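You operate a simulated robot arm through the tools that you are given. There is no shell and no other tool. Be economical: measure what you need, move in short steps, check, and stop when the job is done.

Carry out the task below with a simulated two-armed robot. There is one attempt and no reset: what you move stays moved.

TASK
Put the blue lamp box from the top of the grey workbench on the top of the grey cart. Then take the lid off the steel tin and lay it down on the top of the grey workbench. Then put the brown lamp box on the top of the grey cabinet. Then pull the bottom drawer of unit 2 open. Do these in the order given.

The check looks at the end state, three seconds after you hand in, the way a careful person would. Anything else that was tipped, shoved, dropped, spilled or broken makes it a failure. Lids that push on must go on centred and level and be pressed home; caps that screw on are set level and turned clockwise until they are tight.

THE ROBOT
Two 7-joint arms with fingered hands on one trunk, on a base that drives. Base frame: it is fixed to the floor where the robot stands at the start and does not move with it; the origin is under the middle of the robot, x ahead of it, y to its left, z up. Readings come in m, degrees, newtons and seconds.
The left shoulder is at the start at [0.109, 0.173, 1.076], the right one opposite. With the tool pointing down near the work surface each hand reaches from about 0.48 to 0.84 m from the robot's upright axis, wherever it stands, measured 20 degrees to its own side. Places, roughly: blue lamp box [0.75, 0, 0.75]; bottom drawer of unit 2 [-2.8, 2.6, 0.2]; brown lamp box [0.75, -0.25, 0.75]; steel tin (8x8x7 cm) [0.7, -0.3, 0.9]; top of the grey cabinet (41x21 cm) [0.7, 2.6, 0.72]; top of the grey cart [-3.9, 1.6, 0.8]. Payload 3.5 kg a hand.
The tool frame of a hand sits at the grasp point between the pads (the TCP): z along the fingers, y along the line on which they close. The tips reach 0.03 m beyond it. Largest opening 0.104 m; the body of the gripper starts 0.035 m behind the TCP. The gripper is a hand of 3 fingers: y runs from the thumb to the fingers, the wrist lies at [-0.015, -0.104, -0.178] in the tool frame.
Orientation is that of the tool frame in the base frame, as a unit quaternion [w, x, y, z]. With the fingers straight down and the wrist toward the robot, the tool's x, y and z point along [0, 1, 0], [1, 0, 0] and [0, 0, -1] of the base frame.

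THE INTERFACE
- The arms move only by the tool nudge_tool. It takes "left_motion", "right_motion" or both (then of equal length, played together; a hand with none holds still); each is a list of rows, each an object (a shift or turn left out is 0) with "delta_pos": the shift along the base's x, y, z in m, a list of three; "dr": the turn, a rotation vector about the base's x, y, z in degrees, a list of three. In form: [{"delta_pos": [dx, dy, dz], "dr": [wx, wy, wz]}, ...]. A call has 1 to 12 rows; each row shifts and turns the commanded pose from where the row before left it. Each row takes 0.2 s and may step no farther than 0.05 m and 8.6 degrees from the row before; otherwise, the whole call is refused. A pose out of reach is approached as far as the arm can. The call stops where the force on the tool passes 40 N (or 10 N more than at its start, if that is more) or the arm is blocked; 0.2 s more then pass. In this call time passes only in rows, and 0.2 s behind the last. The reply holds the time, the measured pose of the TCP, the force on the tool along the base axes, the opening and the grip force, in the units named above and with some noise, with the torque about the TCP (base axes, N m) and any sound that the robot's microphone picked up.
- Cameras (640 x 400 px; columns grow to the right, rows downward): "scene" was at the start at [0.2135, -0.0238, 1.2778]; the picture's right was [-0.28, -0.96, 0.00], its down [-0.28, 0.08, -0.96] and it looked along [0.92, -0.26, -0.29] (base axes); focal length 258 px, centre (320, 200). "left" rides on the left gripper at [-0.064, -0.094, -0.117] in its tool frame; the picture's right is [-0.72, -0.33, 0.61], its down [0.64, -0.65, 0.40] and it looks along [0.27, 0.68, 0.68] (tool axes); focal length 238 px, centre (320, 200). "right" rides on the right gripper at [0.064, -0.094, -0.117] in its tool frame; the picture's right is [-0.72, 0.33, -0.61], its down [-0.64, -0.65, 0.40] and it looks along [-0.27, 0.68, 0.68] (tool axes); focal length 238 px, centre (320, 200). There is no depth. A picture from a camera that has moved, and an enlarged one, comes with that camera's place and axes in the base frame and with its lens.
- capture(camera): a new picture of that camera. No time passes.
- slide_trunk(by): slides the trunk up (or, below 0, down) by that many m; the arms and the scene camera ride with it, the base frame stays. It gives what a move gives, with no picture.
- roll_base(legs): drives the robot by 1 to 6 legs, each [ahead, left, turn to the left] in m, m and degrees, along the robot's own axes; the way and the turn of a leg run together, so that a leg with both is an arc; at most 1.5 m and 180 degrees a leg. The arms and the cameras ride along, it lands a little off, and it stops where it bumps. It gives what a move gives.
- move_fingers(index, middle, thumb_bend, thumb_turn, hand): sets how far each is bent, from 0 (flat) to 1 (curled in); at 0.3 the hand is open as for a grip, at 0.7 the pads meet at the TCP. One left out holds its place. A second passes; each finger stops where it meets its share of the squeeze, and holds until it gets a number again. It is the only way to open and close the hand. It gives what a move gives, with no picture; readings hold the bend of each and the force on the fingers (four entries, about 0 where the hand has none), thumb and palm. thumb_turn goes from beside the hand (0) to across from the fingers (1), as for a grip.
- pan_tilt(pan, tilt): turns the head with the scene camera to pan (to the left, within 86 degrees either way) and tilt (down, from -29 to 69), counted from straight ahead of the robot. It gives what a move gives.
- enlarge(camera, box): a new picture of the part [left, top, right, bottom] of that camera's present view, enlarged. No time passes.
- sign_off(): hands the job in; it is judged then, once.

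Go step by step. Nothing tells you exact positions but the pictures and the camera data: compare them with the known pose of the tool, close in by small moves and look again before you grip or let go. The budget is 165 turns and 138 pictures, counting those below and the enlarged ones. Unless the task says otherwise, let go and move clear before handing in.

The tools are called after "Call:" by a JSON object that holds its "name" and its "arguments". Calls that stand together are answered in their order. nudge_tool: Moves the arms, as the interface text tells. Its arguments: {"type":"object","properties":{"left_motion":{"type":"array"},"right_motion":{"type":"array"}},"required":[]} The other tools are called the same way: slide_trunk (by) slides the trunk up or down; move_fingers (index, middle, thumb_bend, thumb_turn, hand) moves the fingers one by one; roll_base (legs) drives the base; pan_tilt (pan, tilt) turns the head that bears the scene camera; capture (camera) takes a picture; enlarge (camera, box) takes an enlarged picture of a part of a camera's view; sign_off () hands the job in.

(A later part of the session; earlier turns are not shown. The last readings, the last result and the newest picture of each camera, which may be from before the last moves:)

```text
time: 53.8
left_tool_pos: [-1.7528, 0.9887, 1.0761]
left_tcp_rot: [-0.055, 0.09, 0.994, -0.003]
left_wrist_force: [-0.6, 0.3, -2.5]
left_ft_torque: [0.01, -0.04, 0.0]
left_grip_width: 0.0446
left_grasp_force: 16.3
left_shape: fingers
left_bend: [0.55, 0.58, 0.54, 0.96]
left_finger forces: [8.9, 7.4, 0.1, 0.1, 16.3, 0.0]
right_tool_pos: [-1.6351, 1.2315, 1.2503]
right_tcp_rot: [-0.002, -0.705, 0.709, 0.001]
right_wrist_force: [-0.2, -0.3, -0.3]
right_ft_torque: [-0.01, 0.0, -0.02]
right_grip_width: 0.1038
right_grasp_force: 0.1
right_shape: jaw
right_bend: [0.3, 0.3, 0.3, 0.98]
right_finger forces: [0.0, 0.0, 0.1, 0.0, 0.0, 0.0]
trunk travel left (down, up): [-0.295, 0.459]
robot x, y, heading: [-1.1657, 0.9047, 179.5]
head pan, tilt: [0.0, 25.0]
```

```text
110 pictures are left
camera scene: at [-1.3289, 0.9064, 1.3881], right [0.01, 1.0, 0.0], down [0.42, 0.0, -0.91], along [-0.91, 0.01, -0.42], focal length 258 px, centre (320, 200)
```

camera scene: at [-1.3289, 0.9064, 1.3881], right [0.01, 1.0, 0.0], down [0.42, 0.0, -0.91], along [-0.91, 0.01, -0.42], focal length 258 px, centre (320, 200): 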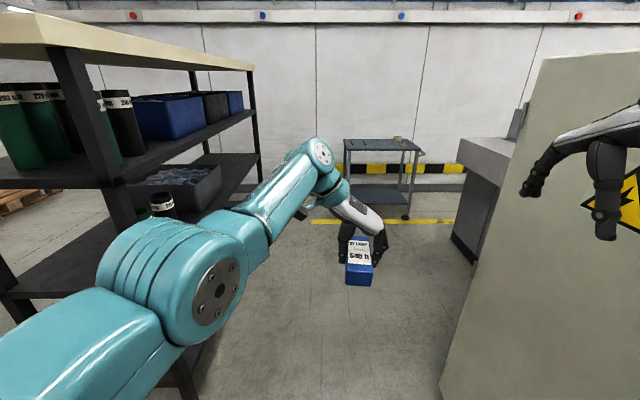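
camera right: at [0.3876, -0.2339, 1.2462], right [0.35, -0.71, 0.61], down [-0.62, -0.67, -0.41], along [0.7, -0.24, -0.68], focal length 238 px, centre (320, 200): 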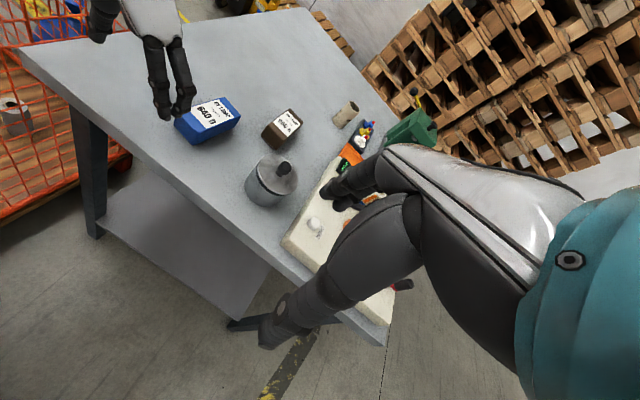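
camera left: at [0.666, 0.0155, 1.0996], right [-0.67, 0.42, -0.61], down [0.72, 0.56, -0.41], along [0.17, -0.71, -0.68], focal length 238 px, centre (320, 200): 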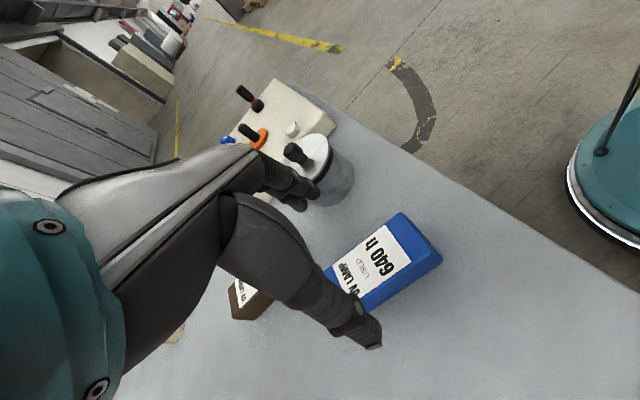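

The cart is clear ahead. I'll check how far my right elbow sticks out toward the cabinet before passing.

Call:
{"name": "pan_tilt", "arguments": {"pan": -75, "tilt": 30}}

Call:
{"name": "capture", "arguments": {"camera": "scene"}}

Call:
{"name": "pan_tilt", "arguments": {"pan": 30, "tilt": 50}}

Call:
{"name": "capture", "arguments": {"camera": "scene"}}

```text
time: 55.2
left_tool_pos: [-1.7526, 0.988, 1.0758]
left_tcp_rot: [-0.054, 0.09, 0.994, -0.004]
left_wrist_force: [-0.5, -0.2, -4.0]
left_ft_torque: [0.02, 0.01, -0.01]
left_grip_width: 0.045
left_grasp_force: 16.0
left_shape: fingers
left_bend: [0.55, 0.58, 0.54, 0.96]
left_finger forces: [8.9, 7.4, 0.0, 0.0, 16.2, 0.1]
right_tool_pos: [-1.6347, 1.2316, 1.2502]
right_tcp_rot: [-0.001, -0.705, 0.709, 0.001]
right_wrist_force: [0.2, 0.0, -0.3]
right_ft_torque: [0.02, 0.0, -0.01]
right_grip_width: 0.1038
right_grasp_force: 0.1
right_shape: jaw
right_bend: [0.3, 0.3, 0.3, 0.98]
right_finger forces: [0.1, 0.0, 0.0, 0.1, 0.1, 0.0]
trunk travel left (down, up): [-0.295, 0.459]
robot x, y, heading: [-1.1644, 0.9024, 179.7]
head pan, tilt: [-75.0, 30.0]
```

```text
109 pictures are left
camera scene: at [-1.2597, 0.9932, 1.3802], right [0.97, 0.25, 0.0], down [0.13, -0.48, -0.87], along [-0.22, 0.84, -0.5], focal length 258 px, centre (320, 200)
```

scene: 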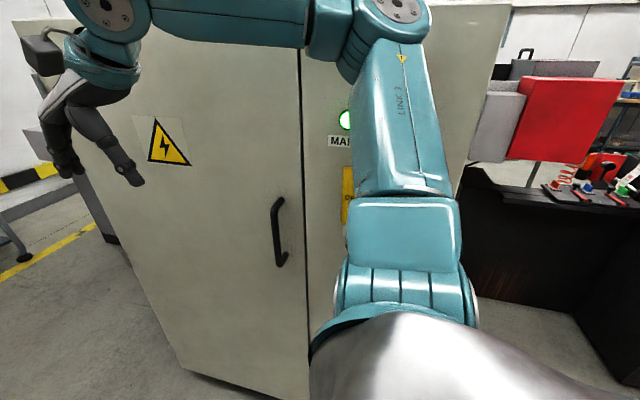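

```text
time: 57.0
left_tool_pos: [-1.7534, 0.9902, 1.0758]
left_tcp_rot: [-0.055, 0.089, 0.994, -0.004]
left_wrist_force: [-0.8, 0.1, -4.5]
left_ft_torque: [0.0, 0.01, 0.02]
left_grip_width: 0.0449
left_grasp_force: 16.1
left_shape: fingers
left_bend: [0.55, 0.58, 0.54, 0.96]
left_finger forces: [8.9, 7.4, 0.0, 0.0, 16.0, 0.1]
right_tool_pos: [-1.6345, 1.2301, 1.2508]
right_tcp_rot: [-0.001, -0.705, 0.709, 0.002]
right_wrist_force: [-0.2, -0.3, -0.9]
right_ft_torque: [0.0, 0.02, -0.01]
right_grip_width: 0.1037
right_grasp_force: 0.1
right_shape: jaw
right_bend: [0.3, 0.3, 0.3, 0.98]
right_finger forces: [0.0, 0.0, 0.0, 0.0, 0.1, 0.1]
trunk travel left (down, up): [-0.295, 0.459]
robot x, y, heading: [-1.1611, 0.9032, 179.4]
head pan, tilt: [30.0, 50.0]
```

```text
108 pictures are left
camera scene: at [-1.3037, 0.8677, 1.3507], right [-0.49, 0.87, 0.0], down [0.67, 0.38, -0.64], along [-0.56, -0.32, -0.77], focal length 258 px, centre (320, 200)
```

scene: 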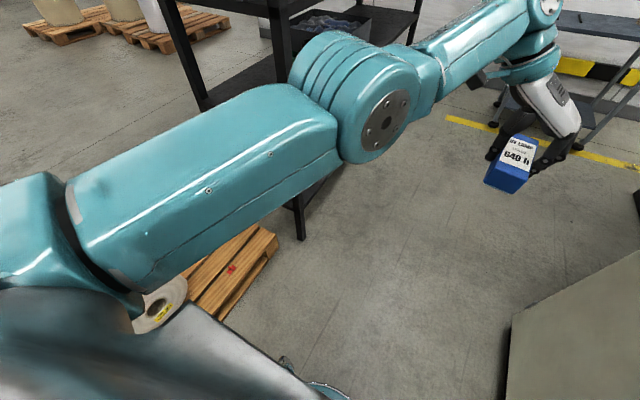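

The right elbow is close to the beige cabinet's line, so I'll shift 0.1 m left and drive through the gap.

Call:
{"name": "roll_base", "arguments": {"legs": [[0, 0.1, 0.4], [1.4, 0, 0]]}}

Call:
{"name": "pan_tilt", "arguments": {"pan": -20, "tilt": 30}}

Call:
{"name": "capture", "arguments": {"camera": "scene"}}

```text
time: 64.5
left_tool_pos: [-3.0928, 0.8523, 1.0767]
left_tcp_rot: [-0.054, 0.072, 0.996, -0.005]
left_wrist_force: [0.7, -0.4, -2.7]
left_ft_torque: [0.01, 0.04, -0.01]
left_grip_width: 0.0449
left_grasp_force: 16.6
left_shape: fingers
left_bend: [0.55, 0.59, 0.54, 0.96]
left_finger forces: [9.1, 7.5, 0.1, 0.0, 16.3, 0.1]
right_tool_pos: [-2.9822, 1.0995, 1.2496]
right_tcp_rot: [0.001, 0.717, -0.697, -0.001]
right_wrist_force: [0.2, -0.6, 1.0]
right_ft_torque: [0.0, 0.01, -0.04]
right_grip_width: 0.1036
right_grasp_force: 0.0
right_shape: jaw
right_bend: [0.3, 0.3, 0.3, 0.98]
right_finger forces: [0.0, 0.0, 0.0, 0.1, 0.1, 0.1]
trunk travel left (down, up): [-0.295, 0.459]
robot x, y, heading: [-2.5035, 0.7873, -178.4]
head pan, tilt: [30.0, 50.0]
```

```text
time: 65.7
left_tool_pos: [-3.0931, 0.8512, 1.0759]
left_tcp_rot: [-0.054, 0.072, 0.996, -0.004]
left_wrist_force: [-0.4, -0.9, -3.5]
left_ft_torque: [-0.02, 0.01, 0.01]
left_grip_width: 0.0451
left_grasp_force: 16.4
left_shape: fingers
left_bend: [0.55, 0.59, 0.54, 0.96]
left_finger forces: [8.9, 7.4, 0.0, 0.0, 16.3, 0.0]
right_tool_pos: [-2.9825, 1.0981, 1.2507]
right_tcp_rot: [0.001, 0.716, -0.698, -0.001]
right_wrist_force: [-0.2, -0.1, 0.5]
right_ft_torque: [0.02, -0.01, 0.02]
right_grip_width: 0.1035
right_grasp_force: 0.1
right_shape: jaw
right_bend: [0.3, 0.3, 0.3, 0.98]
right_finger forces: [0.1, 0.0, 0.0, 0.1, 0.0, 0.0]
trunk travel left (down, up): [-0.295, 0.459]
robot x, y, heading: [-2.499, 0.7854, -178.5]
head pan, tilt: [-20.0, 30.0]
```

```text
107 pictures are left
camera scene: at [-2.6597, 0.8142, 1.3801], right [0.32, 0.95, 0.0], down [0.47, -0.16, -0.87], along [-0.82, 0.27, -0.5], focal length 258 px, centre (320, 200)
```

scene: 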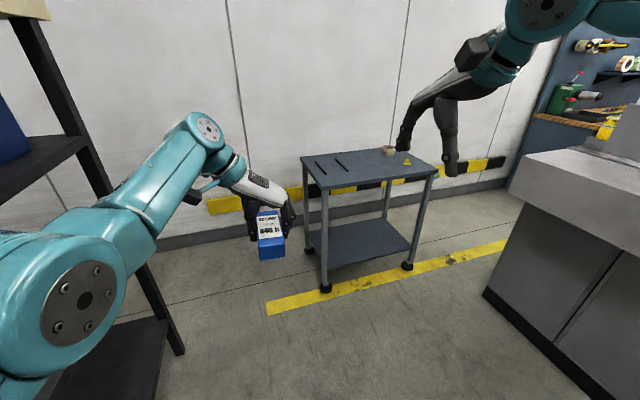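

The cart top spans about x -4.13 to -3.71 and y 1.17 to 1.88, with a few items on it. I'll zoom in.

Call:
{"name": "enlarge", "arguments": {"camera": "scene", "box": [290, 130, 450, 210]}}

```text
4.00 times, centred on (370, 170) of scene
camera zoom: at [-2.6597, 0.8142, 1.3801], right [0.32, 0.95, 0.0], down [0.47, -0.16, -0.87], along [-0.82, 0.27, -0.5], focal length 1033 px, centre (120, 320)
```

zoom: 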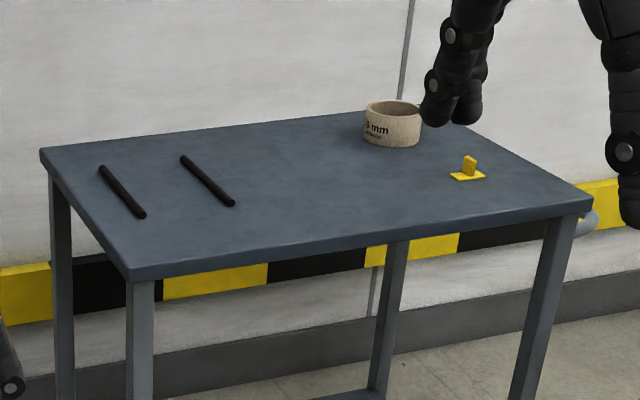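

There's free space mid-front of the cart, around [-3.83, 1.49]. I'll drive diagonally so the box hangs above that spot.

Call:
{"name": "roll_base", "arguments": {"legs": [[0.4, -0.4, -1.5], [0.31, -0.24, 0]]}}

Call:
{"name": "pan_tilt", "arguments": {"pan": -10, "tilt": 45}}

Call:
{"name": "capture", "arguments": {"camera": "scene"}}

Call:
{"name": "capture", "arguments": {"camera": "left"}}

```text
time: 71.0
left_tool_pos: [-3.7982, 1.5084, 1.0755]
left_tcp_rot: [-0.055, 0.087, 0.995, -0.004]
left_wrist_force: [0.0, -0.5, -2.8]
left_ft_torque: [0.03, -0.04, -0.02]
left_grip_width: 0.045
left_grasp_force: 16.2
left_shape: fingers
left_bend: [0.55, 0.59, 0.54, 0.96]
left_finger forces: [9.0, 7.4, 0.0, 0.1, 16.3, 0.0]
right_tool_pos: [-3.6804, 1.752, 1.249]
right_tcp_rot: [0.001, 0.707, -0.707, -0.001]
right_wrist_force: [0.5, 0.9, 0.6]
right_ft_torque: [-0.05, -0.03, -0.01]
right_grip_width: 0.1038
right_grasp_force: 0.0
right_shape: jaw
right_bend: [0.3, 0.3, 0.3, 0.98]
right_finger forces: [0.0, 0.0, 0.0, 0.0, 0.0, 0.0]
trunk travel left (down, up): [-0.295, 0.459]
robot x, y, heading: [-3.2062, 1.4277, 180.2]
head pan, tilt: [-20.0, 30.0]
```

```text
time: 71.7
left_tool_pos: [-3.797, 1.5067, 1.0761]
left_tcp_rot: [-0.054, 0.087, 0.995, -0.004]
left_wrist_force: [0.3, 0.9, -2.6]
left_ft_torque: [0.02, -0.01, -0.02]
left_grip_width: 0.0449
left_grasp_force: 16.8
left_shape: fingers
left_bend: [0.55, 0.59, 0.54, 0.96]
left_finger forces: [9.0, 7.4, 0.0, 0.0, 16.3, 0.0]
right_tool_pos: [-3.681, 1.751, 1.25]
right_tcp_rot: [0.001, 0.707, -0.707, -0.001]
right_wrist_force: [-0.4, -0.7, 1.0]
right_ft_torque: [0.01, 0.0, -0.03]
right_grip_width: 0.1035
right_grasp_force: 0.1
right_shape: jaw
right_bend: [0.3, 0.3, 0.3, 0.98]
right_finger forces: [0.1, 0.0, 0.0, 0.1, 0.1, 0.1]
trunk travel left (down, up): [-0.295, 0.459]
robot x, y, heading: [-3.2086, 1.4231, 179.8]
head pan, tilt: [-10.0, 45.0]
```

```text
105 pictures are left
camera scene: at [-3.3609, 1.4408, 1.3576], right [0.18, 0.98, 0.0], down [0.7, -0.12, -0.71], along [-0.7, 0.12, -0.71], focal length 258 px, centre (320, 200)
```

scene: 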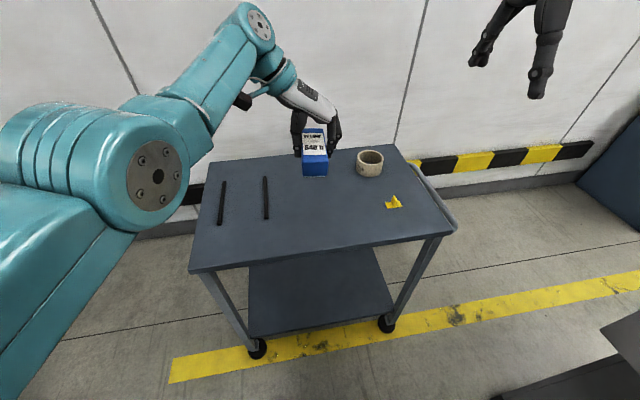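

```text
104 pictures are left
camera left: at [-3.7398, 1.4041, 1.1864], right [0.58, -0.45, -0.68], down [-0.78, -0.53, -0.32], along [-0.22, 0.72, -0.66], focal length 238 px, centre (320, 200)
```

left: 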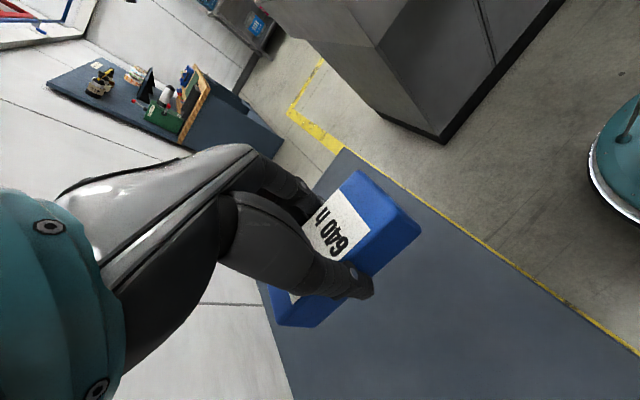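

The cart's near edge is about x=-3.77 and its top about z 0.76 to 0.8, so I'll go 8 cm further in. Then I'll lower the trunk part way and level the box.

Call:
{"name": "roll_base", "arguments": {"legs": [[0.08, 0, 0]]}}

Call:
{"name": "slide_trunk", "arguments": {"by": -0.15}}

Call:
{"name": "nudge_tool", "arguments": {"left_motion": [{"dr": [0, -3.1, 0]}, {"dr": [0, -3.1, 0]}]}}

Call:
{"name": "capture", "arguments": {"camera": "scene"}}

Call:
{"name": "capture", "arguments": {"camera": "left"}}

```text
time: 72.8
left_tool_pos: [-3.8755, 1.5087, 1.0757]
left_tcp_rot: [-0.055, 0.087, 0.995, -0.004]
left_wrist_force: [-0.2, -0.2, -3.7]
left_ft_torque: [0.01, -0.03, 0.03]
left_grip_width: 0.0448
left_grasp_force: 16.3
left_shape: fingers
left_bend: [0.55, 0.59, 0.54, 0.96]
left_finger forces: [9.0, 7.5, 0.1, 0.1, 16.2, 0.1]
right_tool_pos: [-3.7587, 1.7508, 1.249]
right_tcp_rot: [0.0, 0.707, -0.707, 0.0]
right_wrist_force: [0.9, 0.5, 0.8]
right_ft_torque: [-0.01, -0.04, 0.0]
right_grip_width: 0.1036
right_grasp_force: 0.0
right_shape: jaw
right_bend: [0.3, 0.3, 0.3, 0.98]
right_finger forces: [0.1, 0.0, 0.0, 0.1, 0.0, 0.0]
trunk travel left (down, up): [-0.295, 0.459]
robot x, y, heading: [-3.2876, 1.4258, 179.9]
head pan, tilt: [-10.0, 45.0]
```

```text
time: 74.5
left_tool_pos: [-3.8729, 1.5081, 0.9283]
left_tcp_rot: [-0.056, 0.087, 0.995, -0.004]
left_wrist_force: [0.0, 0.2, -2.4]
left_ft_torque: [0.01, 0.01, -0.01]
left_grip_width: 0.0447
left_grasp_force: 15.9
left_shape: fingers
left_bend: [0.55, 0.59, 0.54, 0.96]
left_finger forces: [8.9, 7.4, 0.0, 0.0, 16.2, 0.0]
right_tool_pos: [-3.7573, 1.7511, 1.101]
right_tcp_rot: [-0.001, -0.706, 0.708, 0.001]
right_wrist_force: [-0.2, -0.2, 0.2]
right_ft_torque: [0.02, -0.03, 0.04]
right_grip_width: 0.1039
right_grasp_force: 0.1
right_shape: jaw
right_bend: [0.3, 0.3, 0.3, 0.98]
right_finger forces: [0.0, 0.0, 0.0, 0.0, 0.1, 0.1]
trunk travel left (down, up): [-0.145, 0.609]
robot x, y, heading: [-3.2852, 1.4236, 179.7]
head pan, tilt: [-10.0, 45.0]
```

```text
time: 75.1
left_tool_pos: [-3.8764, 1.5081, 0.9249]
left_tcp_rot: [-0.001, 0.087, 0.996, 0.001]
left_wrist_force: [-1.3, 0.0, -3.0]
left_ft_torque: [0.03, 0.01, 0.02]
left_grip_width: 0.0451
left_grasp_force: 16.8
left_shape: fingers
left_bend: [0.55, 0.59, 0.54, 0.96]
left_finger forces: [9.0, 7.4, 0.1, 0.0, 16.1, 0.1]
right_tool_pos: [-3.7581, 1.7521, 1.1]
right_tcp_rot: [-0.001, -0.707, 0.707, 0.001]
right_wrist_force: [0.3, 0.1, -0.1]
right_ft_torque: [0.05, 0.0, -0.01]
right_grip_width: 0.1037
right_grasp_force: 0.0
right_shape: jaw
right_bend: [0.3, 0.3, 0.3, 0.98]
right_finger forces: [0.0, 0.1, 0.0, 0.1, 0.0, 0.0]
trunk travel left (down, up): [-0.145, 0.609]
robot x, y, heading: [-3.2841, 1.4245, 179.5]
head pan, tilt: [-10.0, 45.0]
```

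```text
103 pictures are left
camera scene: at [-3.509, 1.4412, 1.2026], right [0.18, 0.98, 0.0], down [0.7, -0.12, -0.71], along [-0.7, 0.12, -0.71], focal length 258 px, centre (320, 200)
```

scene: 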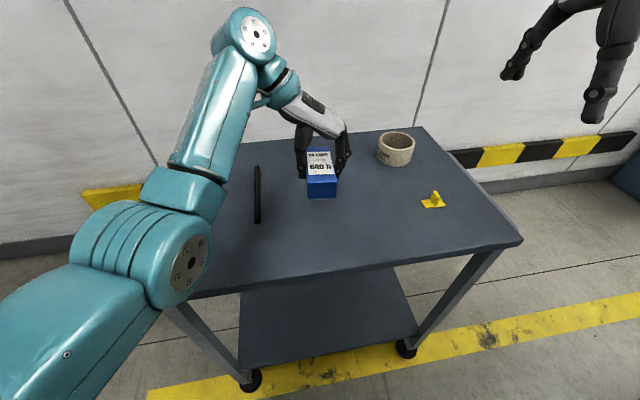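

```text
102 pictures are left
camera left: at [-3.83, 1.4043, 1.0417], right [0.65, -0.45, -0.61], down [-0.74, -0.53, -0.4], along [-0.15, 0.72, -0.68], focal length 238 px, centre (320, 200)
```

left: 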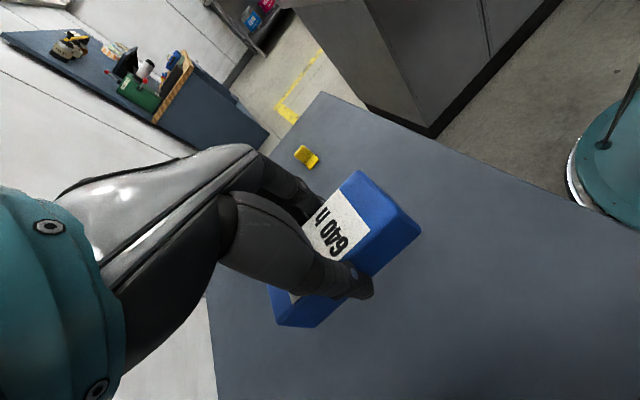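

The box is level and well inside the cart top. The elbow is fairly low, so I'll lower with the arm itself in small steps and watch the elbow.

Call:
{"name": "nudge_tool", "arguments": {"left_motion": [{"delta_pos": [0, 0, -0.02]}, {"delta_pos": [0, 0, -0.02]}, {"delta_pos": [0, 0, -0.02]}]}}

Call:
{"name": "capture", "arguments": {"camera": "scene"}}

Call:
{"name": "capture", "arguments": {"camera": "right"}}

```text
time: 75.9
left_tool_pos: [-3.8766, 1.5073, 0.8662]
left_tcp_rot: [-0.001, 0.088, 0.996, 0.001]
left_wrist_force: [-0.2, 0.1, -3.2]
left_ft_torque: [0.02, -0.02, -0.01]
left_grip_width: 0.0448
left_grasp_force: 16.6
left_shape: fingers
left_bend: [0.55, 0.59, 0.54, 0.96]
left_finger forces: [9.0, 7.4, 0.0, 0.1, 16.2, 0.0]
right_tool_pos: [-3.7581, 1.7507, 1.1002]
right_tcp_rot: [-0.001, -0.707, 0.707, 0.001]
right_wrist_force: [0.1, 0.8, 0.9]
right_ft_torque: [0.03, 0.01, -0.01]
right_grip_width: 0.1038
right_grasp_force: 0.1
right_shape: jaw
right_bend: [0.3, 0.3, 0.3, 0.98]
right_finger forces: [0.1, 0.1, 0.0, 0.1, 0.0, 0.0]
trunk travel left (down, up): [-0.145, 0.609]
robot x, y, heading: [-3.2861, 1.4307, 180.1]
head pan, tilt: [-10.0, 45.0]
```

```text
101 pictures are left
camera scene: at [-3.5091, 1.4411, 1.2025], right [0.18, 0.98, 0.0], down [0.7, -0.12, -0.71], along [-0.7, 0.12, -0.71], focal length 258 px, centre (320, 200)
```

scene: 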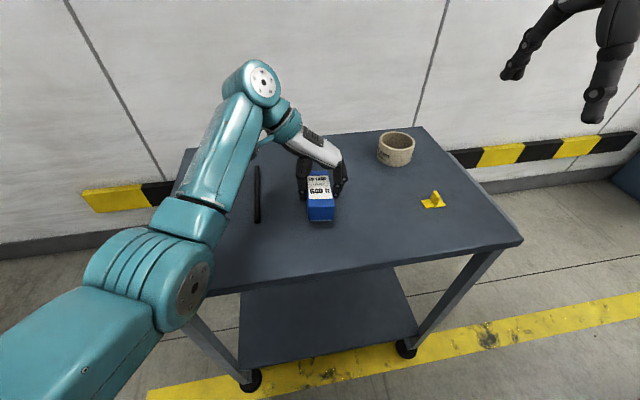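

```text
100 pictures are left
camera right: at [-3.6626, 1.6872, 1.2161], right [-0.32, 0.72, 0.61], down [0.65, 0.64, -0.41], along [-0.69, 0.27, -0.68], focal length 238 px, centre (320, 200)
```

right: 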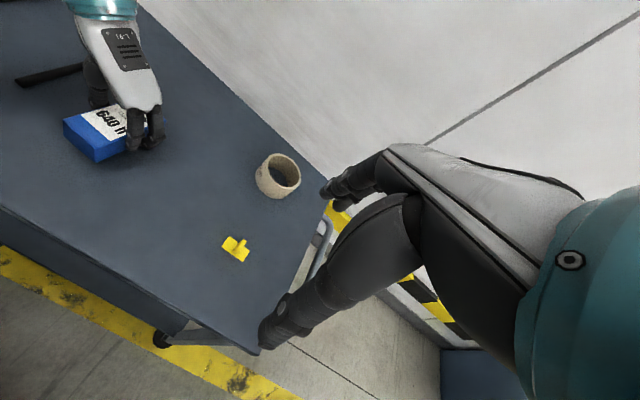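

The box is well placed and the elbow clears the cart. I'll keep lowering in small steps while watching the force.

Call:
{"name": "nudge_tool", "arguments": {"left_motion": [{"delta_pos": [0, 0, -0.01]}, {"delta_pos": [0, 0, -0.01]}, {"delta_pos": [0, 0, -0.005]}]}}

Call:
{"name": "enlarge", "arguments": {"camera": "right", "box": [20, 40, 220, 190]}}

```text
time: 76.7
left_tool_pos: [-3.8751, 1.5075, 0.8461]
left_tcp_rot: [-0.005, 0.088, 0.996, 0.004]
left_wrist_force: [0.3, -3.2, 21.5]
left_ft_torque: [0.23, 0.0, -0.02]
left_grip_width: 0.0449
left_grasp_force: 18.3
left_shape: fingers
left_bend: [0.55, 0.59, 0.54, 0.95]
left_finger forces: [9.1, 8.7, 0.0, 0.0, 20.3, 0.1]
right_tool_pos: [-3.7562, 1.7505, 1.1017]
right_tcp_rot: [0.002, 0.708, -0.707, -0.002]
right_wrist_force: [0.3, 0.2, -0.5]
right_ft_torque: [0.0, -0.01, 0.0]
right_grip_width: 0.1037
right_grasp_force: 0.0
right_shape: jaw
right_bend: [0.3, 0.3, 0.3, 0.98]
right_finger forces: [0.0, 0.0, 0.0, 0.1, 0.1, 0.0]
trunk travel left (down, up): [-0.145, 0.609]
robot x, y, heading: [-3.285, 1.4286, 179.8]
head pan, tilt: [-10.0, 45.0]
```

```text
2.67 times, centred on (120, 115) of right
camera zoom: at [-3.6602, 1.6865, 1.2177], right [-0.32, 0.72, 0.62], down [0.65, 0.64, -0.41], along [-0.69, 0.27, -0.67], focal length 636 px, centre (853, 427)
```

zoom: 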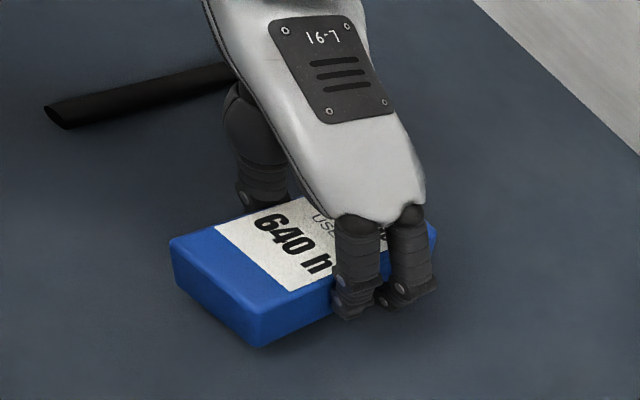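

Contact was made at TCP z 0.846 with about 21 N. I'll ease up 3 mm and open the fingers.

Call:
{"name": "nudge_tool", "arguments": {"left_motion": [{"delta_pos": [0, 0, 0.003]}]}}

Call:
{"name": "move_fingers", "arguments": {"hand": "left", "index": 0.3, "middle": 0.3, "thumb_bend": 0.3}}

Call:
{"name": "nudge_tool", "arguments": {"left_motion": [{"delta_pos": [0, 0, 0.03]}, {"delta_pos": [0, 0, 0.03]}, {"delta_pos": [0, 0, 0.04]}]}}

Call:
{"name": "capture", "arguments": {"camera": "scene"}}

```text
time: 77.1
left_tool_pos: [-3.8753, 1.5082, 0.845]
left_tcp_rot: [-0.004, 0.088, 0.996, 0.001]
left_wrist_force: [-2.6, 0.1, 18.9]
left_ft_torque: [0.39, 0.04, -0.01]
left_grip_width: 0.0454
left_grasp_force: 19.2
left_shape: fingers
left_bend: [0.55, 0.59, 0.54, 0.96]
left_finger forces: [10.1, 9.6, 0.0, 0.0, 19.1, 0.0]
right_tool_pos: [-3.7559, 1.7513, 1.1004]
right_tcp_rot: [-0.002, -0.706, 0.708, 0.002]
right_wrist_force: [1.0, 0.1, -0.5]
right_ft_torque: [0.0, 0.01, 0.02]
right_grip_width: 0.1036
right_grasp_force: 0.1
right_shape: jaw
right_bend: [0.3, 0.3, 0.3, 0.98]
right_finger forces: [0.1, 0.0, 0.0, 0.0, 0.0, 0.0]
trunk travel left (down, up): [-0.145, 0.609]
robot x, y, heading: [-3.2891, 1.4223, 179.8]
head pan, tilt: [-10.0, 45.0]
```

```text
time: 78.1
left_tool_pos: [-3.8752, 1.5062, 0.8442]
left_tcp_rot: [-0.001, 0.088, 0.996, 0.001]
left_wrist_force: [0.6, 0.3, -0.4]
left_ft_torque: [-0.02, 0.07, 0.0]
left_grip_width: 0.1028
left_grasp_force: 0.0
left_shape: fingers
left_bend: [0.3, 0.3, 0.3, 0.97]
left_finger forces: [0.0, 0.0, 0.0, 0.0, 0.0, 0.1]
right_tool_pos: [-3.7578, 1.7517, 1.0998]
right_tcp_rot: [0.001, 0.707, -0.707, -0.001]
right_wrist_force: [-0.8, -0.3, -0.3]
right_ft_torque: [-0.04, 0.01, 0.0]
right_grip_width: 0.1036
right_grasp_force: 0.0
right_shape: jaw
right_bend: [0.3, 0.3, 0.3, 0.98]
right_finger forces: [0.0, 0.0, 0.0, 0.1, 0.1, 0.0]
trunk travel left (down, up): [-0.145, 0.609]
robot x, y, heading: [-3.2816, 1.4276, 180.2]
head pan, tilt: [-10.0, 45.0]
```

```text
time: 78.9
left_tool_pos: [-3.8743, 1.5081, 0.9436]
left_tcp_rot: [-0.001, 0.087, 0.996, 0.002]
left_wrist_force: [0.2, -0.3, -0.5]
left_ft_torque: [0.02, -0.01, -0.01]
left_grip_width: 0.1026
left_grasp_force: 0.0
left_shape: fingers
left_bend: [0.3, 0.3, 0.3, 0.97]
left_finger forces: [0.0, 0.1, 0.0, 0.0, 0.0, 0.0]
right_tool_pos: [-3.757, 1.7509, 1.0985]
right_tcp_rot: [-0.001, -0.707, 0.708, 0.001]
right_wrist_force: [0.7, 0.5, 0.3]
right_ft_torque: [-0.02, 0.0, 0.02]
right_grip_width: 0.1037
right_grasp_force: 0.1
right_shape: jaw
right_bend: [0.3, 0.3, 0.3, 0.98]
right_finger forces: [0.0, 0.0, 0.1, 0.0, 0.1, 0.0]
trunk travel left (down, up): [-0.145, 0.609]
robot x, y, heading: [-3.2868, 1.4262, 179.9]
head pan, tilt: [-10.0, 45.0]
```

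```text
98 pictures are left
camera scene: at [-3.5083, 1.4412, 1.2028], right [0.18, 0.98, 0.0], down [0.7, -0.12, -0.71], along [-0.7, 0.12, -0.71], focal length 258 px, centre (320, 200)
```

scene: 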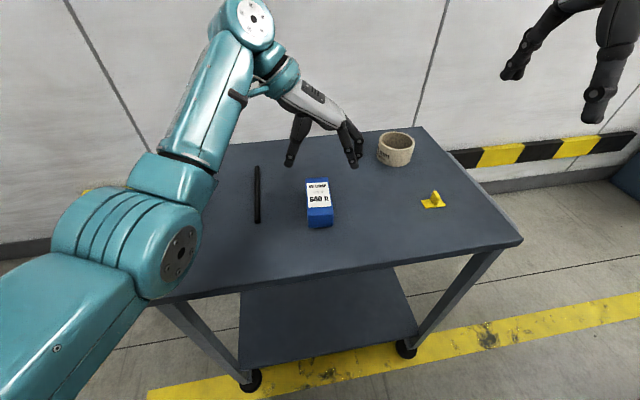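

The blue box stands on the cart. I'll raise the trunk, back off, and glance at the drawer units on the way.

Call:
{"name": "slide_trunk", "arguments": {"by": 0.15}}

Call:
{"name": "roll_base", "arguments": {"legs": [[-0.39, 0.24, 0], [-0.4, 0.4, 0]]}}

Call:
{"name": "pan_tilt", "arguments": {"pan": -80, "tilt": 25}}

Call:
{"name": "capture", "arguments": {"camera": "scene"}}

```text
time: 80.7
left_tool_pos: [-3.8591, 1.507, 1.1249]
left_tcp_rot: [-0.029, 0.087, 0.996, -0.002]
left_wrist_force: [0.4, 1.1, 0.1]
left_ft_torque: [0.0, -0.01, 0.03]
left_grip_width: 0.1029
left_grasp_force: 0.0
left_shape: fingers
left_bend: [0.3, 0.3, 0.3, 0.97]
left_finger forces: [0.1, 0.1, 0.1, 0.0, 0.0, 0.1]
right_tool_pos: [-3.7588, 1.7515, 1.2488]
right_tcp_rot: [0.0, -0.707, 0.707, 0.0]
right_wrist_force: [-0.1, -0.1, -1.0]
right_ft_torque: [0.03, 0.0, 0.02]
right_grip_width: 0.1034
right_grasp_force: 0.1
right_shape: jaw
right_bend: [0.3, 0.3, 0.3, 0.98]
right_finger forces: [0.0, 0.1, 0.0, 0.0, 0.0, 0.1]
trunk travel left (down, up): [-0.295, 0.459]
robot x, y, heading: [-3.2874, 1.4251, 179.6]
head pan, tilt: [-10.0, 45.0]
```

```text
time: 86.3
left_tool_pos: [-3.0697, 0.8698, 1.1243]
left_tcp_rot: [-0.03, 0.099, 0.995, -0.002]
left_wrist_force: [0.1, 0.2, -0.5]
left_ft_torque: [-0.02, -0.02, 0.03]
left_grip_width: 0.1027
left_grasp_force: 0.0
left_shape: fingers
left_bend: [0.3, 0.3, 0.3, 0.97]
left_finger forces: [0.0, 0.0, 0.0, 0.0, 0.0, 0.1]
right_tool_pos: [-2.9628, 1.1099, 1.2495]
right_tcp_rot: [-0.002, -0.699, 0.715, 0.001]
right_wrist_force: [0.5, 0.0, 0.4]
right_ft_torque: [0.0, -0.02, -0.03]
right_grip_width: 0.1037
right_grasp_force: 0.2
right_shape: jaw
right_bend: [0.3, 0.3, 0.3, 0.98]
right_finger forces: [0.0, 0.0, 0.1, 0.1, 0.1, 0.1]
trunk travel left (down, up): [-0.295, 0.459]
robot x, y, heading: [-2.4981, 0.774, 178.7]
head pan, tilt: [-10.0, 45.0]
```

```text
time: 87.7
left_tool_pos: [-3.0698, 0.87, 1.1251]
left_tcp_rot: [-0.031, 0.099, 0.995, -0.001]
left_wrist_force: [1.5, 0.8, 1.1]
left_ft_torque: [-0.02, 0.02, 0.0]
left_grip_width: 0.1031
left_grasp_force: 0.1
left_shape: fingers
left_bend: [0.3, 0.3, 0.3, 0.97]
left_finger forces: [0.0, 0.0, 0.0, 0.0, 0.0, 0.1]
right_tool_pos: [-2.9655, 1.1103, 1.2499]
right_tcp_rot: [-0.002, -0.699, 0.715, 0.001]
right_wrist_force: [-0.1, -0.6, -0.9]
right_ft_torque: [-0.03, 0.0, 0.0]
right_grip_width: 0.1036
right_grasp_force: 0.1
right_shape: jaw
right_bend: [0.3, 0.3, 0.3, 0.98]
right_finger forces: [0.1, 0.0, 0.1, 0.0, 0.0, 0.1]
trunk travel left (down, up): [-0.295, 0.459]
robot x, y, heading: [-2.4954, 0.7746, 178.8]
head pan, tilt: [-80.0, 25.0]
```

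```text
97 pictures are left
camera scene: at [-2.5851, 0.8685, 1.3882], right [0.99, 0.15, 0.0], down [0.06, -0.42, -0.91], along [-0.14, 0.9, -0.42], focal length 258 px, centre (320, 200)
```

scene: 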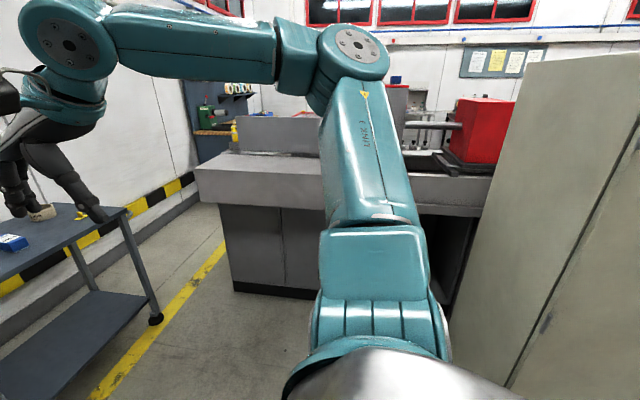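

I'm retracing the route: reverse through the gap, turn, and come back to the bench front.

Call:
{"name": "roll_base", "arguments": {"legs": [[0, -0.02, 1.5], [-1.35, 0, 0], [-0.78, -0.1, 0], [0, 0, -90], [-0.9, 0, 0]]}}

Call:
{"name": "roll_base", "arguments": {"legs": [[0, 0, -90]]}}

Call:
{"name": "pan_tilt", "arguments": {"pan": 0, "tilt": 30}}

Call:
{"name": "capture", "arguments": {"camera": "scene"}}

```text
time: 106.8
left_tool_pos: [-0.2649, 0.5527, 1.1248]
left_tcp_rot: [-0.023, 0.758, 0.651, 0.02]
left_wrist_force: [0.2, -0.2, 0.0]
left_ft_torque: [0.01, -0.01, 0.03]
left_grip_width: 0.1029
left_grasp_force: 0.0
left_shape: fingers
left_bend: [0.3, 0.3, 0.3, 0.97]
left_finger forces: [0.0, 0.0, 0.0, 0.0, 0.0, 0.0]
right_tool_pos: [-0.0188, 0.4578, 1.2492]
right_tcp_rot: [0.0, -0.011, 1.0, 0.002]
right_wrist_force: [0.4, 0.1, -0.1]
right_ft_torque: [0.01, -0.02, -0.01]
right_grip_width: 0.1038
right_grasp_force: 0.0
right_shape: jaw
right_bend: [0.3, 0.3, 0.3, 0.98]
right_finger forces: [0.1, 0.0, 0.0, 0.0, 0.0, 0.0]
trunk travel left (down, up): [-0.295, 0.459]
robot x, y, heading: [-0.3333, -0.0229, 91.1]
head pan, tilt: [-80.0, 25.0]
```

```text
time: 111.1
left_tool_pos: [0.2382, -0.0918, 1.1238]
left_tcp_rot: [-0.003, 0.997, -0.076, 0.03]
left_wrist_force: [0.2, 0.5, 0.2]
left_ft_torque: [-0.02, -0.01, -0.02]
left_grip_width: 0.1031
left_grasp_force: 0.0
left_shape: fingers
left_bend: [0.3, 0.3, 0.3, 0.97]
left_finger forces: [0.1, 0.0, 0.0, 0.0, 0.1, 0.1]
right_tool_pos: [0.1442, -0.3372, 1.2505]
right_tcp_rot: [0.002, 0.699, 0.715, 0.001]
right_wrist_force: [0.1, -0.1, -0.4]
right_ft_torque: [-0.03, 0.02, -0.01]
right_grip_width: 0.1039
right_grasp_force: 0.0
right_shape: jaw
right_bend: [0.3, 0.3, 0.3, 0.98]
right_finger forces: [0.0, 0.0, 0.0, 0.1, 0.1, 0.0]
trunk travel left (down, up): [-0.295, 0.459]
robot x, y, heading: [-0.3369, -0.022, 0.9]
head pan, tilt: [-80.0, 25.0]
```

```text
time: 112.6
left_tool_pos: [0.2383, -0.0912, 1.1244]
left_tcp_rot: [-0.002, 0.997, -0.076, 0.03]
left_wrist_force: [0.4, 0.2, -0.8]
left_ft_torque: [0.02, -0.04, -0.03]
left_grip_width: 0.1028
left_grasp_force: 0.0
left_shape: fingers
left_bend: [0.3, 0.3, 0.3, 0.97]
left_finger forces: [0.0, 0.0, 0.0, 0.0, 0.0, 0.0]
right_tool_pos: [0.1432, -0.3378, 1.2501]
right_tcp_rot: [0.002, 0.7, 0.714, 0.001]
right_wrist_force: [1.6, 0.2, -0.9]
right_ft_torque: [0.04, -0.02, -0.04]
right_grip_width: 0.1038
right_grasp_force: 0.0
right_shape: jaw
right_bend: [0.3, 0.3, 0.3, 0.98]
right_finger forces: [0.1, 0.0, 0.1, 0.0, 0.1, 0.0]
trunk travel left (down, up): [-0.295, 0.459]
robot x, y, heading: [-0.3349, -0.0186, 1.0]
head pan, tilt: [0.0, 30.0]
```

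```text
96 pictures are left
camera scene: at [-0.1762, -0.016, 1.3802], right [0.02, -1.0, 0.0], down [-0.5, -0.01, -0.87], along [0.87, 0.02, -0.5], focal length 258 px, centre (320, 200)
```

scene: 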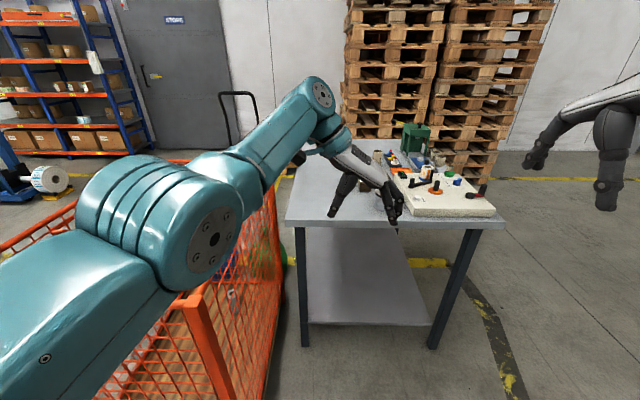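

I'm back before the bench. I'll swing the left hand out of the way, drive up to the bench, and lower the trunk to the starting height for the lid.

Call:
{"name": "nudge_tool", "arguments": {"left_motion": [{"delta_pos": [-0.02, 0.04, 0]}, {"delta_pos": [-0.02, 0.04, 0]}, {"delta_pos": [-0.02, 0.04, 0]}, {"delta_pos": [-0.02, 0.04, 0]}, {"delta_pos": [-0.02, 0.04, 0]}]}}

Call:
{"name": "roll_base", "arguments": {"legs": [[0.335, 0, -1]]}}

Call:
{"name": "slide_trunk", "arguments": {"by": -0.1}}

Call:
{"name": "pan_tilt", "arguments": {"pan": -15, "tilt": 45}}

Call:
{"name": "capture", "arguments": {"camera": "scene"}}

Call:
{"name": "capture", "arguments": {"camera": "right"}}

```text
time: 113.8
left_tool_pos: [0.2696, 0.0853, 1.1541]
left_tcp_rot: [-0.002, 0.997, -0.077, 0.03]
left_wrist_force: [0.5, 0.1, 0.1]
left_ft_torque: [-0.03, -0.01, -0.01]
left_grip_width: 0.1028
left_grasp_force: 0.1
left_shape: fingers
left_bend: [0.3, 0.3, 0.3, 0.97]
left_finger forces: [0.0, 0.0, 0.0, 0.0, 0.0, 0.1]
left hand out of reach, approached as far as the arm can: row 1, 2, 3, 4, 5
right_tool_pos: [0.1429, -0.3367, 1.2506]
right_tcp_rot: [0.001, 0.7, 0.715, 0.002]
right_wrist_force: [-1.0, 0.5, -0.5]
right_ft_torque: [-0.03, -0.01, -0.02]
right_grip_width: 0.1037
right_grasp_force: 0.1
right_shape: jaw
right_bend: [0.3, 0.3, 0.3, 0.98]
right_finger forces: [0.1, 0.1, 0.0, 0.0, 0.0, 0.0]
trunk travel left (down, up): [-0.295, 0.459]
robot x, y, heading: [-0.3359, -0.0207, 1.1]
head pan, tilt: [0.0, 30.0]
```

```text
time: 116.0
left_tool_pos: [0.6012, 0.0823, 1.1537]
left_tcp_rot: [-0.002, 0.996, -0.082, 0.03]
left_wrist_force: [0.4, -0.1, -0.4]
left_ft_torque: [-0.04, 0.01, 0.03]
left_grip_width: 0.1029
left_grasp_force: 0.1
left_shape: fingers
left_bend: [0.3, 0.3, 0.3, 0.97]
left_finger forces: [0.1, 0.1, 0.0, 0.0, 0.0, 0.0]
right_tool_pos: [0.4692, -0.3387, 1.2501]
right_tcp_rot: [0.002, 0.704, 0.71, 0.001]
right_wrist_force: [0.0, -0.3, -0.4]
right_ft_torque: [0.0, 0.01, 0.01]
right_grip_width: 0.1037
right_grasp_force: 0.1
right_shape: jaw
right_bend: [0.3, 0.3, 0.3, 0.98]
right_finger forces: [0.1, 0.1, 0.0, 0.0, 0.0, 0.0]
trunk travel left (down, up): [-0.295, 0.459]
robot x, y, heading: [-0.0096, -0.0117, 0.3]
head pan, tilt: [0.0, 30.0]
```

```text
time: 117.3
left_tool_pos: [0.6264, 0.0819, 1.0034]
left_tcp_rot: [0.003, 0.996, -0.083, -0.017]
left_wrist_force: [-0.8, -0.8, 0.3]
left_ft_torque: [-0.01, -0.01, 0.01]
left_grip_width: 0.1026
left_grasp_force: 0.1
left_shape: fingers
left_bend: [0.3, 0.3, 0.3, 0.97]
left_finger forces: [0.0, 0.0, 0.1, 0.0, 0.0, 0.0]
right_tool_pos: [0.4683, -0.339, 1.1506]
right_tcp_rot: [0.002, 0.704, 0.711, 0.002]
right_wrist_force: [-0.1, 0.4, 0.2]
right_ft_torque: [0.0, -0.01, 0.01]
right_grip_width: 0.1039
right_grasp_force: 0.0
right_shape: jaw
right_bend: [0.3, 0.3, 0.3, 0.98]
right_finger forces: [0.0, 0.1, 0.0, 0.0, 0.0, 0.0]
trunk travel left (down, up): [-0.195, 0.559]
robot x, y, heading: [-0.0083, -0.0175, 0.5]
head pan, tilt: [0.0, 30.0]
```

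```text
time: 118.1
left_tool_pos: [0.6273, 0.0815, 1.0034]
left_tcp_rot: [0.002, 0.996, -0.083, -0.017]
left_wrist_force: [0.5, 0.7, 0.5]
left_ft_torque: [-0.02, -0.01, -0.01]
left_grip_width: 0.1027
left_grasp_force: 0.1
left_shape: fingers
left_bend: [0.3, 0.3, 0.3, 0.97]
left_finger forces: [0.0, 0.0, 0.0, 0.0, 0.0, 0.0]
right_tool_pos: [0.4688, -0.338, 1.1498]
right_tcp_rot: [0.002, 0.704, 0.71, 0.001]
right_wrist_force: [0.3, 0.2, 0.7]
right_ft_torque: [0.0, 0.0, -0.03]
right_grip_width: 0.104
right_grasp_force: 0.1
right_shape: jaw
right_bend: [0.3, 0.3, 0.3, 0.98]
right_finger forces: [0.0, 0.0, 0.1, 0.0, 0.0, 0.1]
trunk travel left (down, up): [-0.195, 0.559]
robot x, y, heading: [-0.0051, -0.0157, 0.5]
head pan, tilt: [-15.0, 45.0]
```

```text
95 pictures are left
camera scene: at [0.1854, -0.0341, 1.2549], right [-0.25, -0.97, 0.0], down [-0.68, 0.18, -0.71], along [0.69, -0.18, -0.71], focal length 258 px, centre (320, 200)
```

scene: 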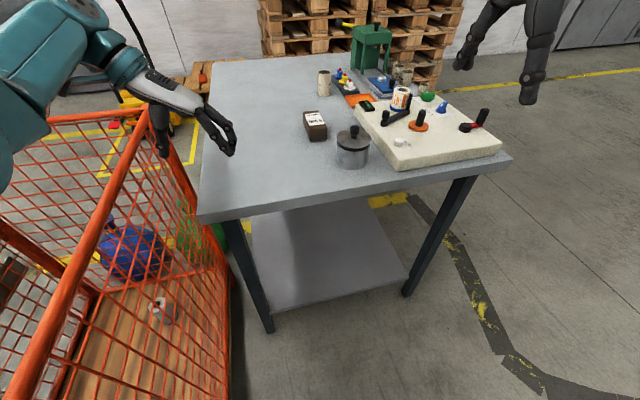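

```text
94 pictures are left
camera right: at [0.3747, -0.2755, 1.2663], right [0.33, -0.72, 0.61], down [-0.65, -0.65, -0.41], along [0.69, -0.26, -0.68], focal length 238 px, centre (320, 200)
```

right: 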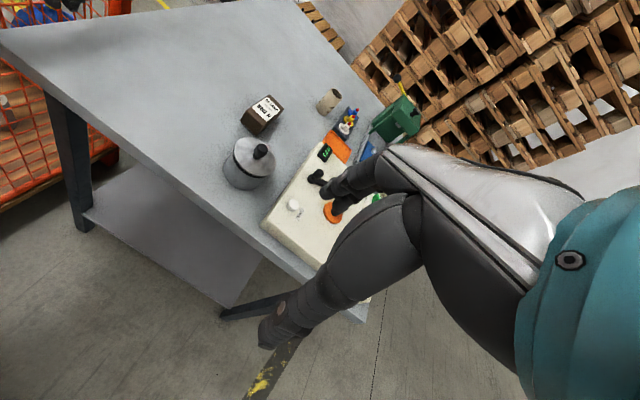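

Triangulating gives the lid at [0.693, -0.249] with its plane at z≈0.912 and the knob top near 0.945. I'll bring the right hand above it.

Call:
{"name": "nudge_tool", "arguments": {"right_motion": [{"delta_pos": [0.037, 0.015, -0.015]}, {"delta_pos": [0.037, 0.015, -0.015]}, {"delta_pos": [0.037, 0.015, -0.015]}, {"delta_pos": [0.037, 0.015, -0.015]}, {"delta_pos": [0.037, 0.015, -0.015]}, {"delta_pos": [0.037, 0.014, -0.015]}]}}

Call:
{"name": "capture", "arguments": {"camera": "right"}}

Call:
{"name": "enlarge", "arguments": {"camera": "scene", "box": [260, 60, 460, 200]}}

Call:
{"name": "capture", "arguments": {"camera": "left"}}

```text
time: 119.5
left_tool_pos: [0.6283, 0.0821, 1.0022]
left_tcp_rot: [0.002, 0.996, -0.083, -0.017]
left_wrist_force: [0.4, -0.7, -0.3]
left_ft_torque: [0.02, 0.03, 0.0]
left_grip_width: 0.1026
left_grasp_force: 0.1
left_shape: fingers
left_bend: [0.3, 0.3, 0.3, 0.97]
left_finger forces: [0.0, 0.1, 0.0, 0.0, 0.1, 0.0]
right_tool_pos: [0.693, -0.2505, 1.0588]
right_tcp_rot: [0.001, 0.705, 0.709, 0.0]
right_wrist_force: [0.5, 0.3, -0.8]
right_ft_torque: [0.0, -0.02, -0.02]
right_grip_width: 0.1038
right_grasp_force: 0.1
right_shape: jaw
right_bend: [0.3, 0.3, 0.3, 0.98]
right_finger forces: [0.0, 0.1, 0.1, 0.0, 0.0, 0.0]
trunk travel left (down, up): [-0.195, 0.559]
robot x, y, heading: [-0.0084, -0.0182, 0.1]
head pan, tilt: [-15.0, 45.0]
```

```text
93 pictures are left
camera right: at [0.5989, -0.1864, 1.1755], right [0.33, -0.72, 0.61], down [-0.65, -0.65, -0.41], along [0.69, -0.26, -0.68], focal length 238 px, centre (320, 200)
```

right: 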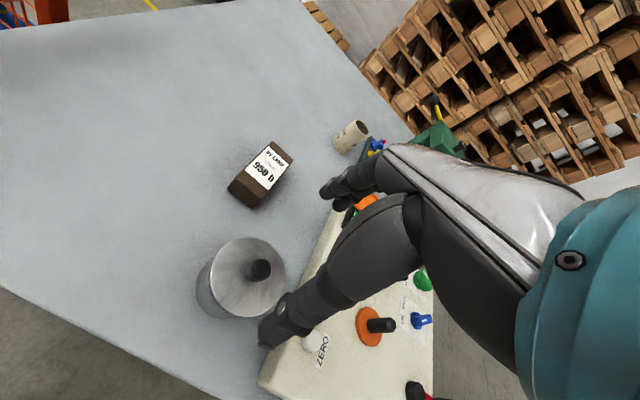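

```text
2.86 times, centred on (360, 130) of scene
camera zoom: at [0.187, -0.0343, 1.2545], right [-0.25, -0.97, 0.0], down [-0.69, 0.18, -0.71], along [0.68, -0.18, -0.71], focal length 738 px, centre (206, 400)
```

zoom: 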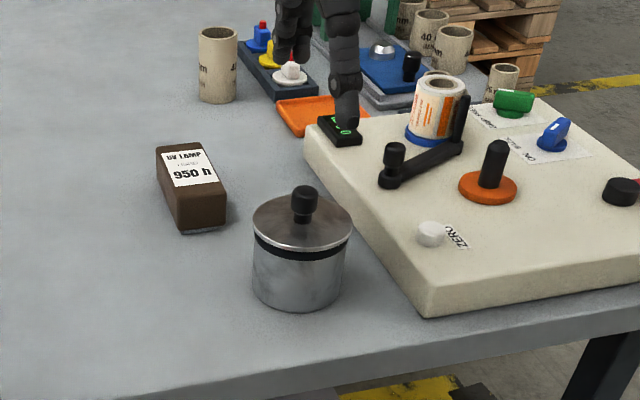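

```text
91 pictures are left
camera left: at [0.5845, 0.1859, 1.1196], right [-0.68, 0.44, -0.59], down [0.72, 0.54, -0.43], along [0.13, -0.72, -0.68], focal length 238 px, centre (320, 200)
```

left: 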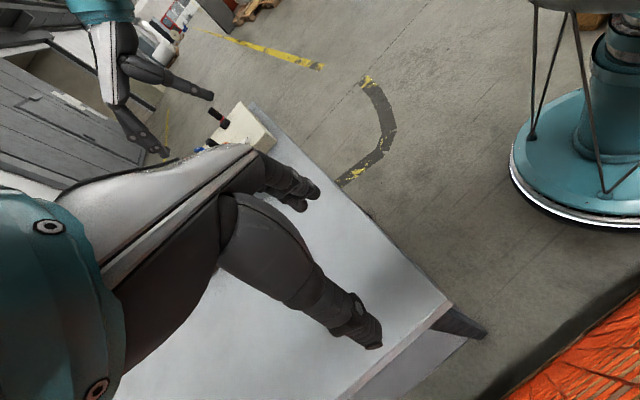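

The knob axis is confirmed at about [0.698, -0.249]. I'm descending over it with fingers open.

Call:
{"name": "nudge_tool", "arguments": {"right_motion": [{"delta_pos": [0.005, 0.001, -0.02]}, {"delta_pos": [0, 0, -0.02]}, {"delta_pos": [0, 0, -0.02]}, {"delta_pos": [0, 0, -0.02]}]}}

Call:
{"name": "capture", "arguments": {"camera": "right"}}

Call:
{"name": "enlarge", "arguments": {"camera": "scene", "box": [290, 80, 450, 180]}}

```text
time: 120.5
left_tool_pos: [0.6272, 0.0821, 1.0037]
left_tcp_rot: [0.002, 0.996, -0.082, -0.017]
left_wrist_force: [0.4, -0.4, -0.4]
left_ft_torque: [0.01, 0.01, 0.01]
left_grip_width: 0.1029
left_grasp_force: 0.1
left_shape: fingers
left_bend: [0.3, 0.3, 0.3, 0.97]
left_finger forces: [0.0, 0.0, 0.2, 0.0, 0.1, 0.0]
right_tool_pos: [0.6973, -0.2485, 0.9781]
right_tcp_rot: [0.001, 0.704, 0.71, 0.001]
right_wrist_force: [0.6, -0.3, -0.2]
right_ft_torque: [0.01, -0.02, 0.0]
right_grip_width: 0.1038
right_grasp_force: 0.1
right_shape: jaw
right_bend: [0.3, 0.3, 0.3, 0.98]
right_finger forces: [0.0, 0.0, 0.0, 0.0, 0.0, 0.1]
trunk travel left (down, up): [-0.195, 0.559]
robot x, y, heading: [-0.0068, -0.0154, 0.2]
head pan, tilt: [-15.0, 45.0]
```

```text
90 pictures are left
camera right: at [0.6025, -0.1855, 1.0952], right [0.33, -0.72, 0.61], down [-0.65, -0.65, -0.41], along [0.69, -0.26, -0.68], focal length 238 px, centre (320, 200)
```

right: 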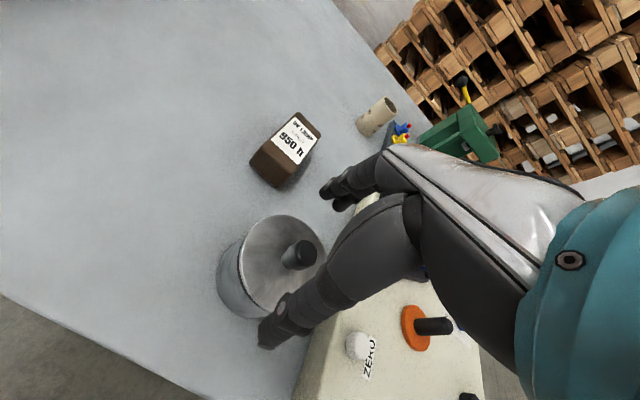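

```text
4.00 times, centred on (370, 130) of scene
camera zoom: at [0.1855, -0.0342, 1.2549], right [-0.25, -0.97, 0.0], down [-0.68, 0.18, -0.71], along [0.68, -0.18, -0.71], focal length 1033 px, centre (120, 480)
```

zoom: 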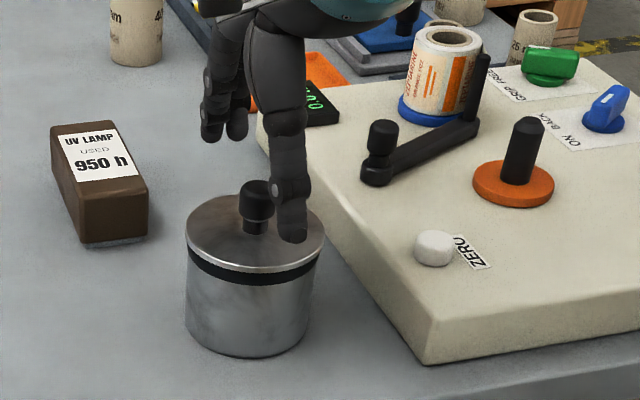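

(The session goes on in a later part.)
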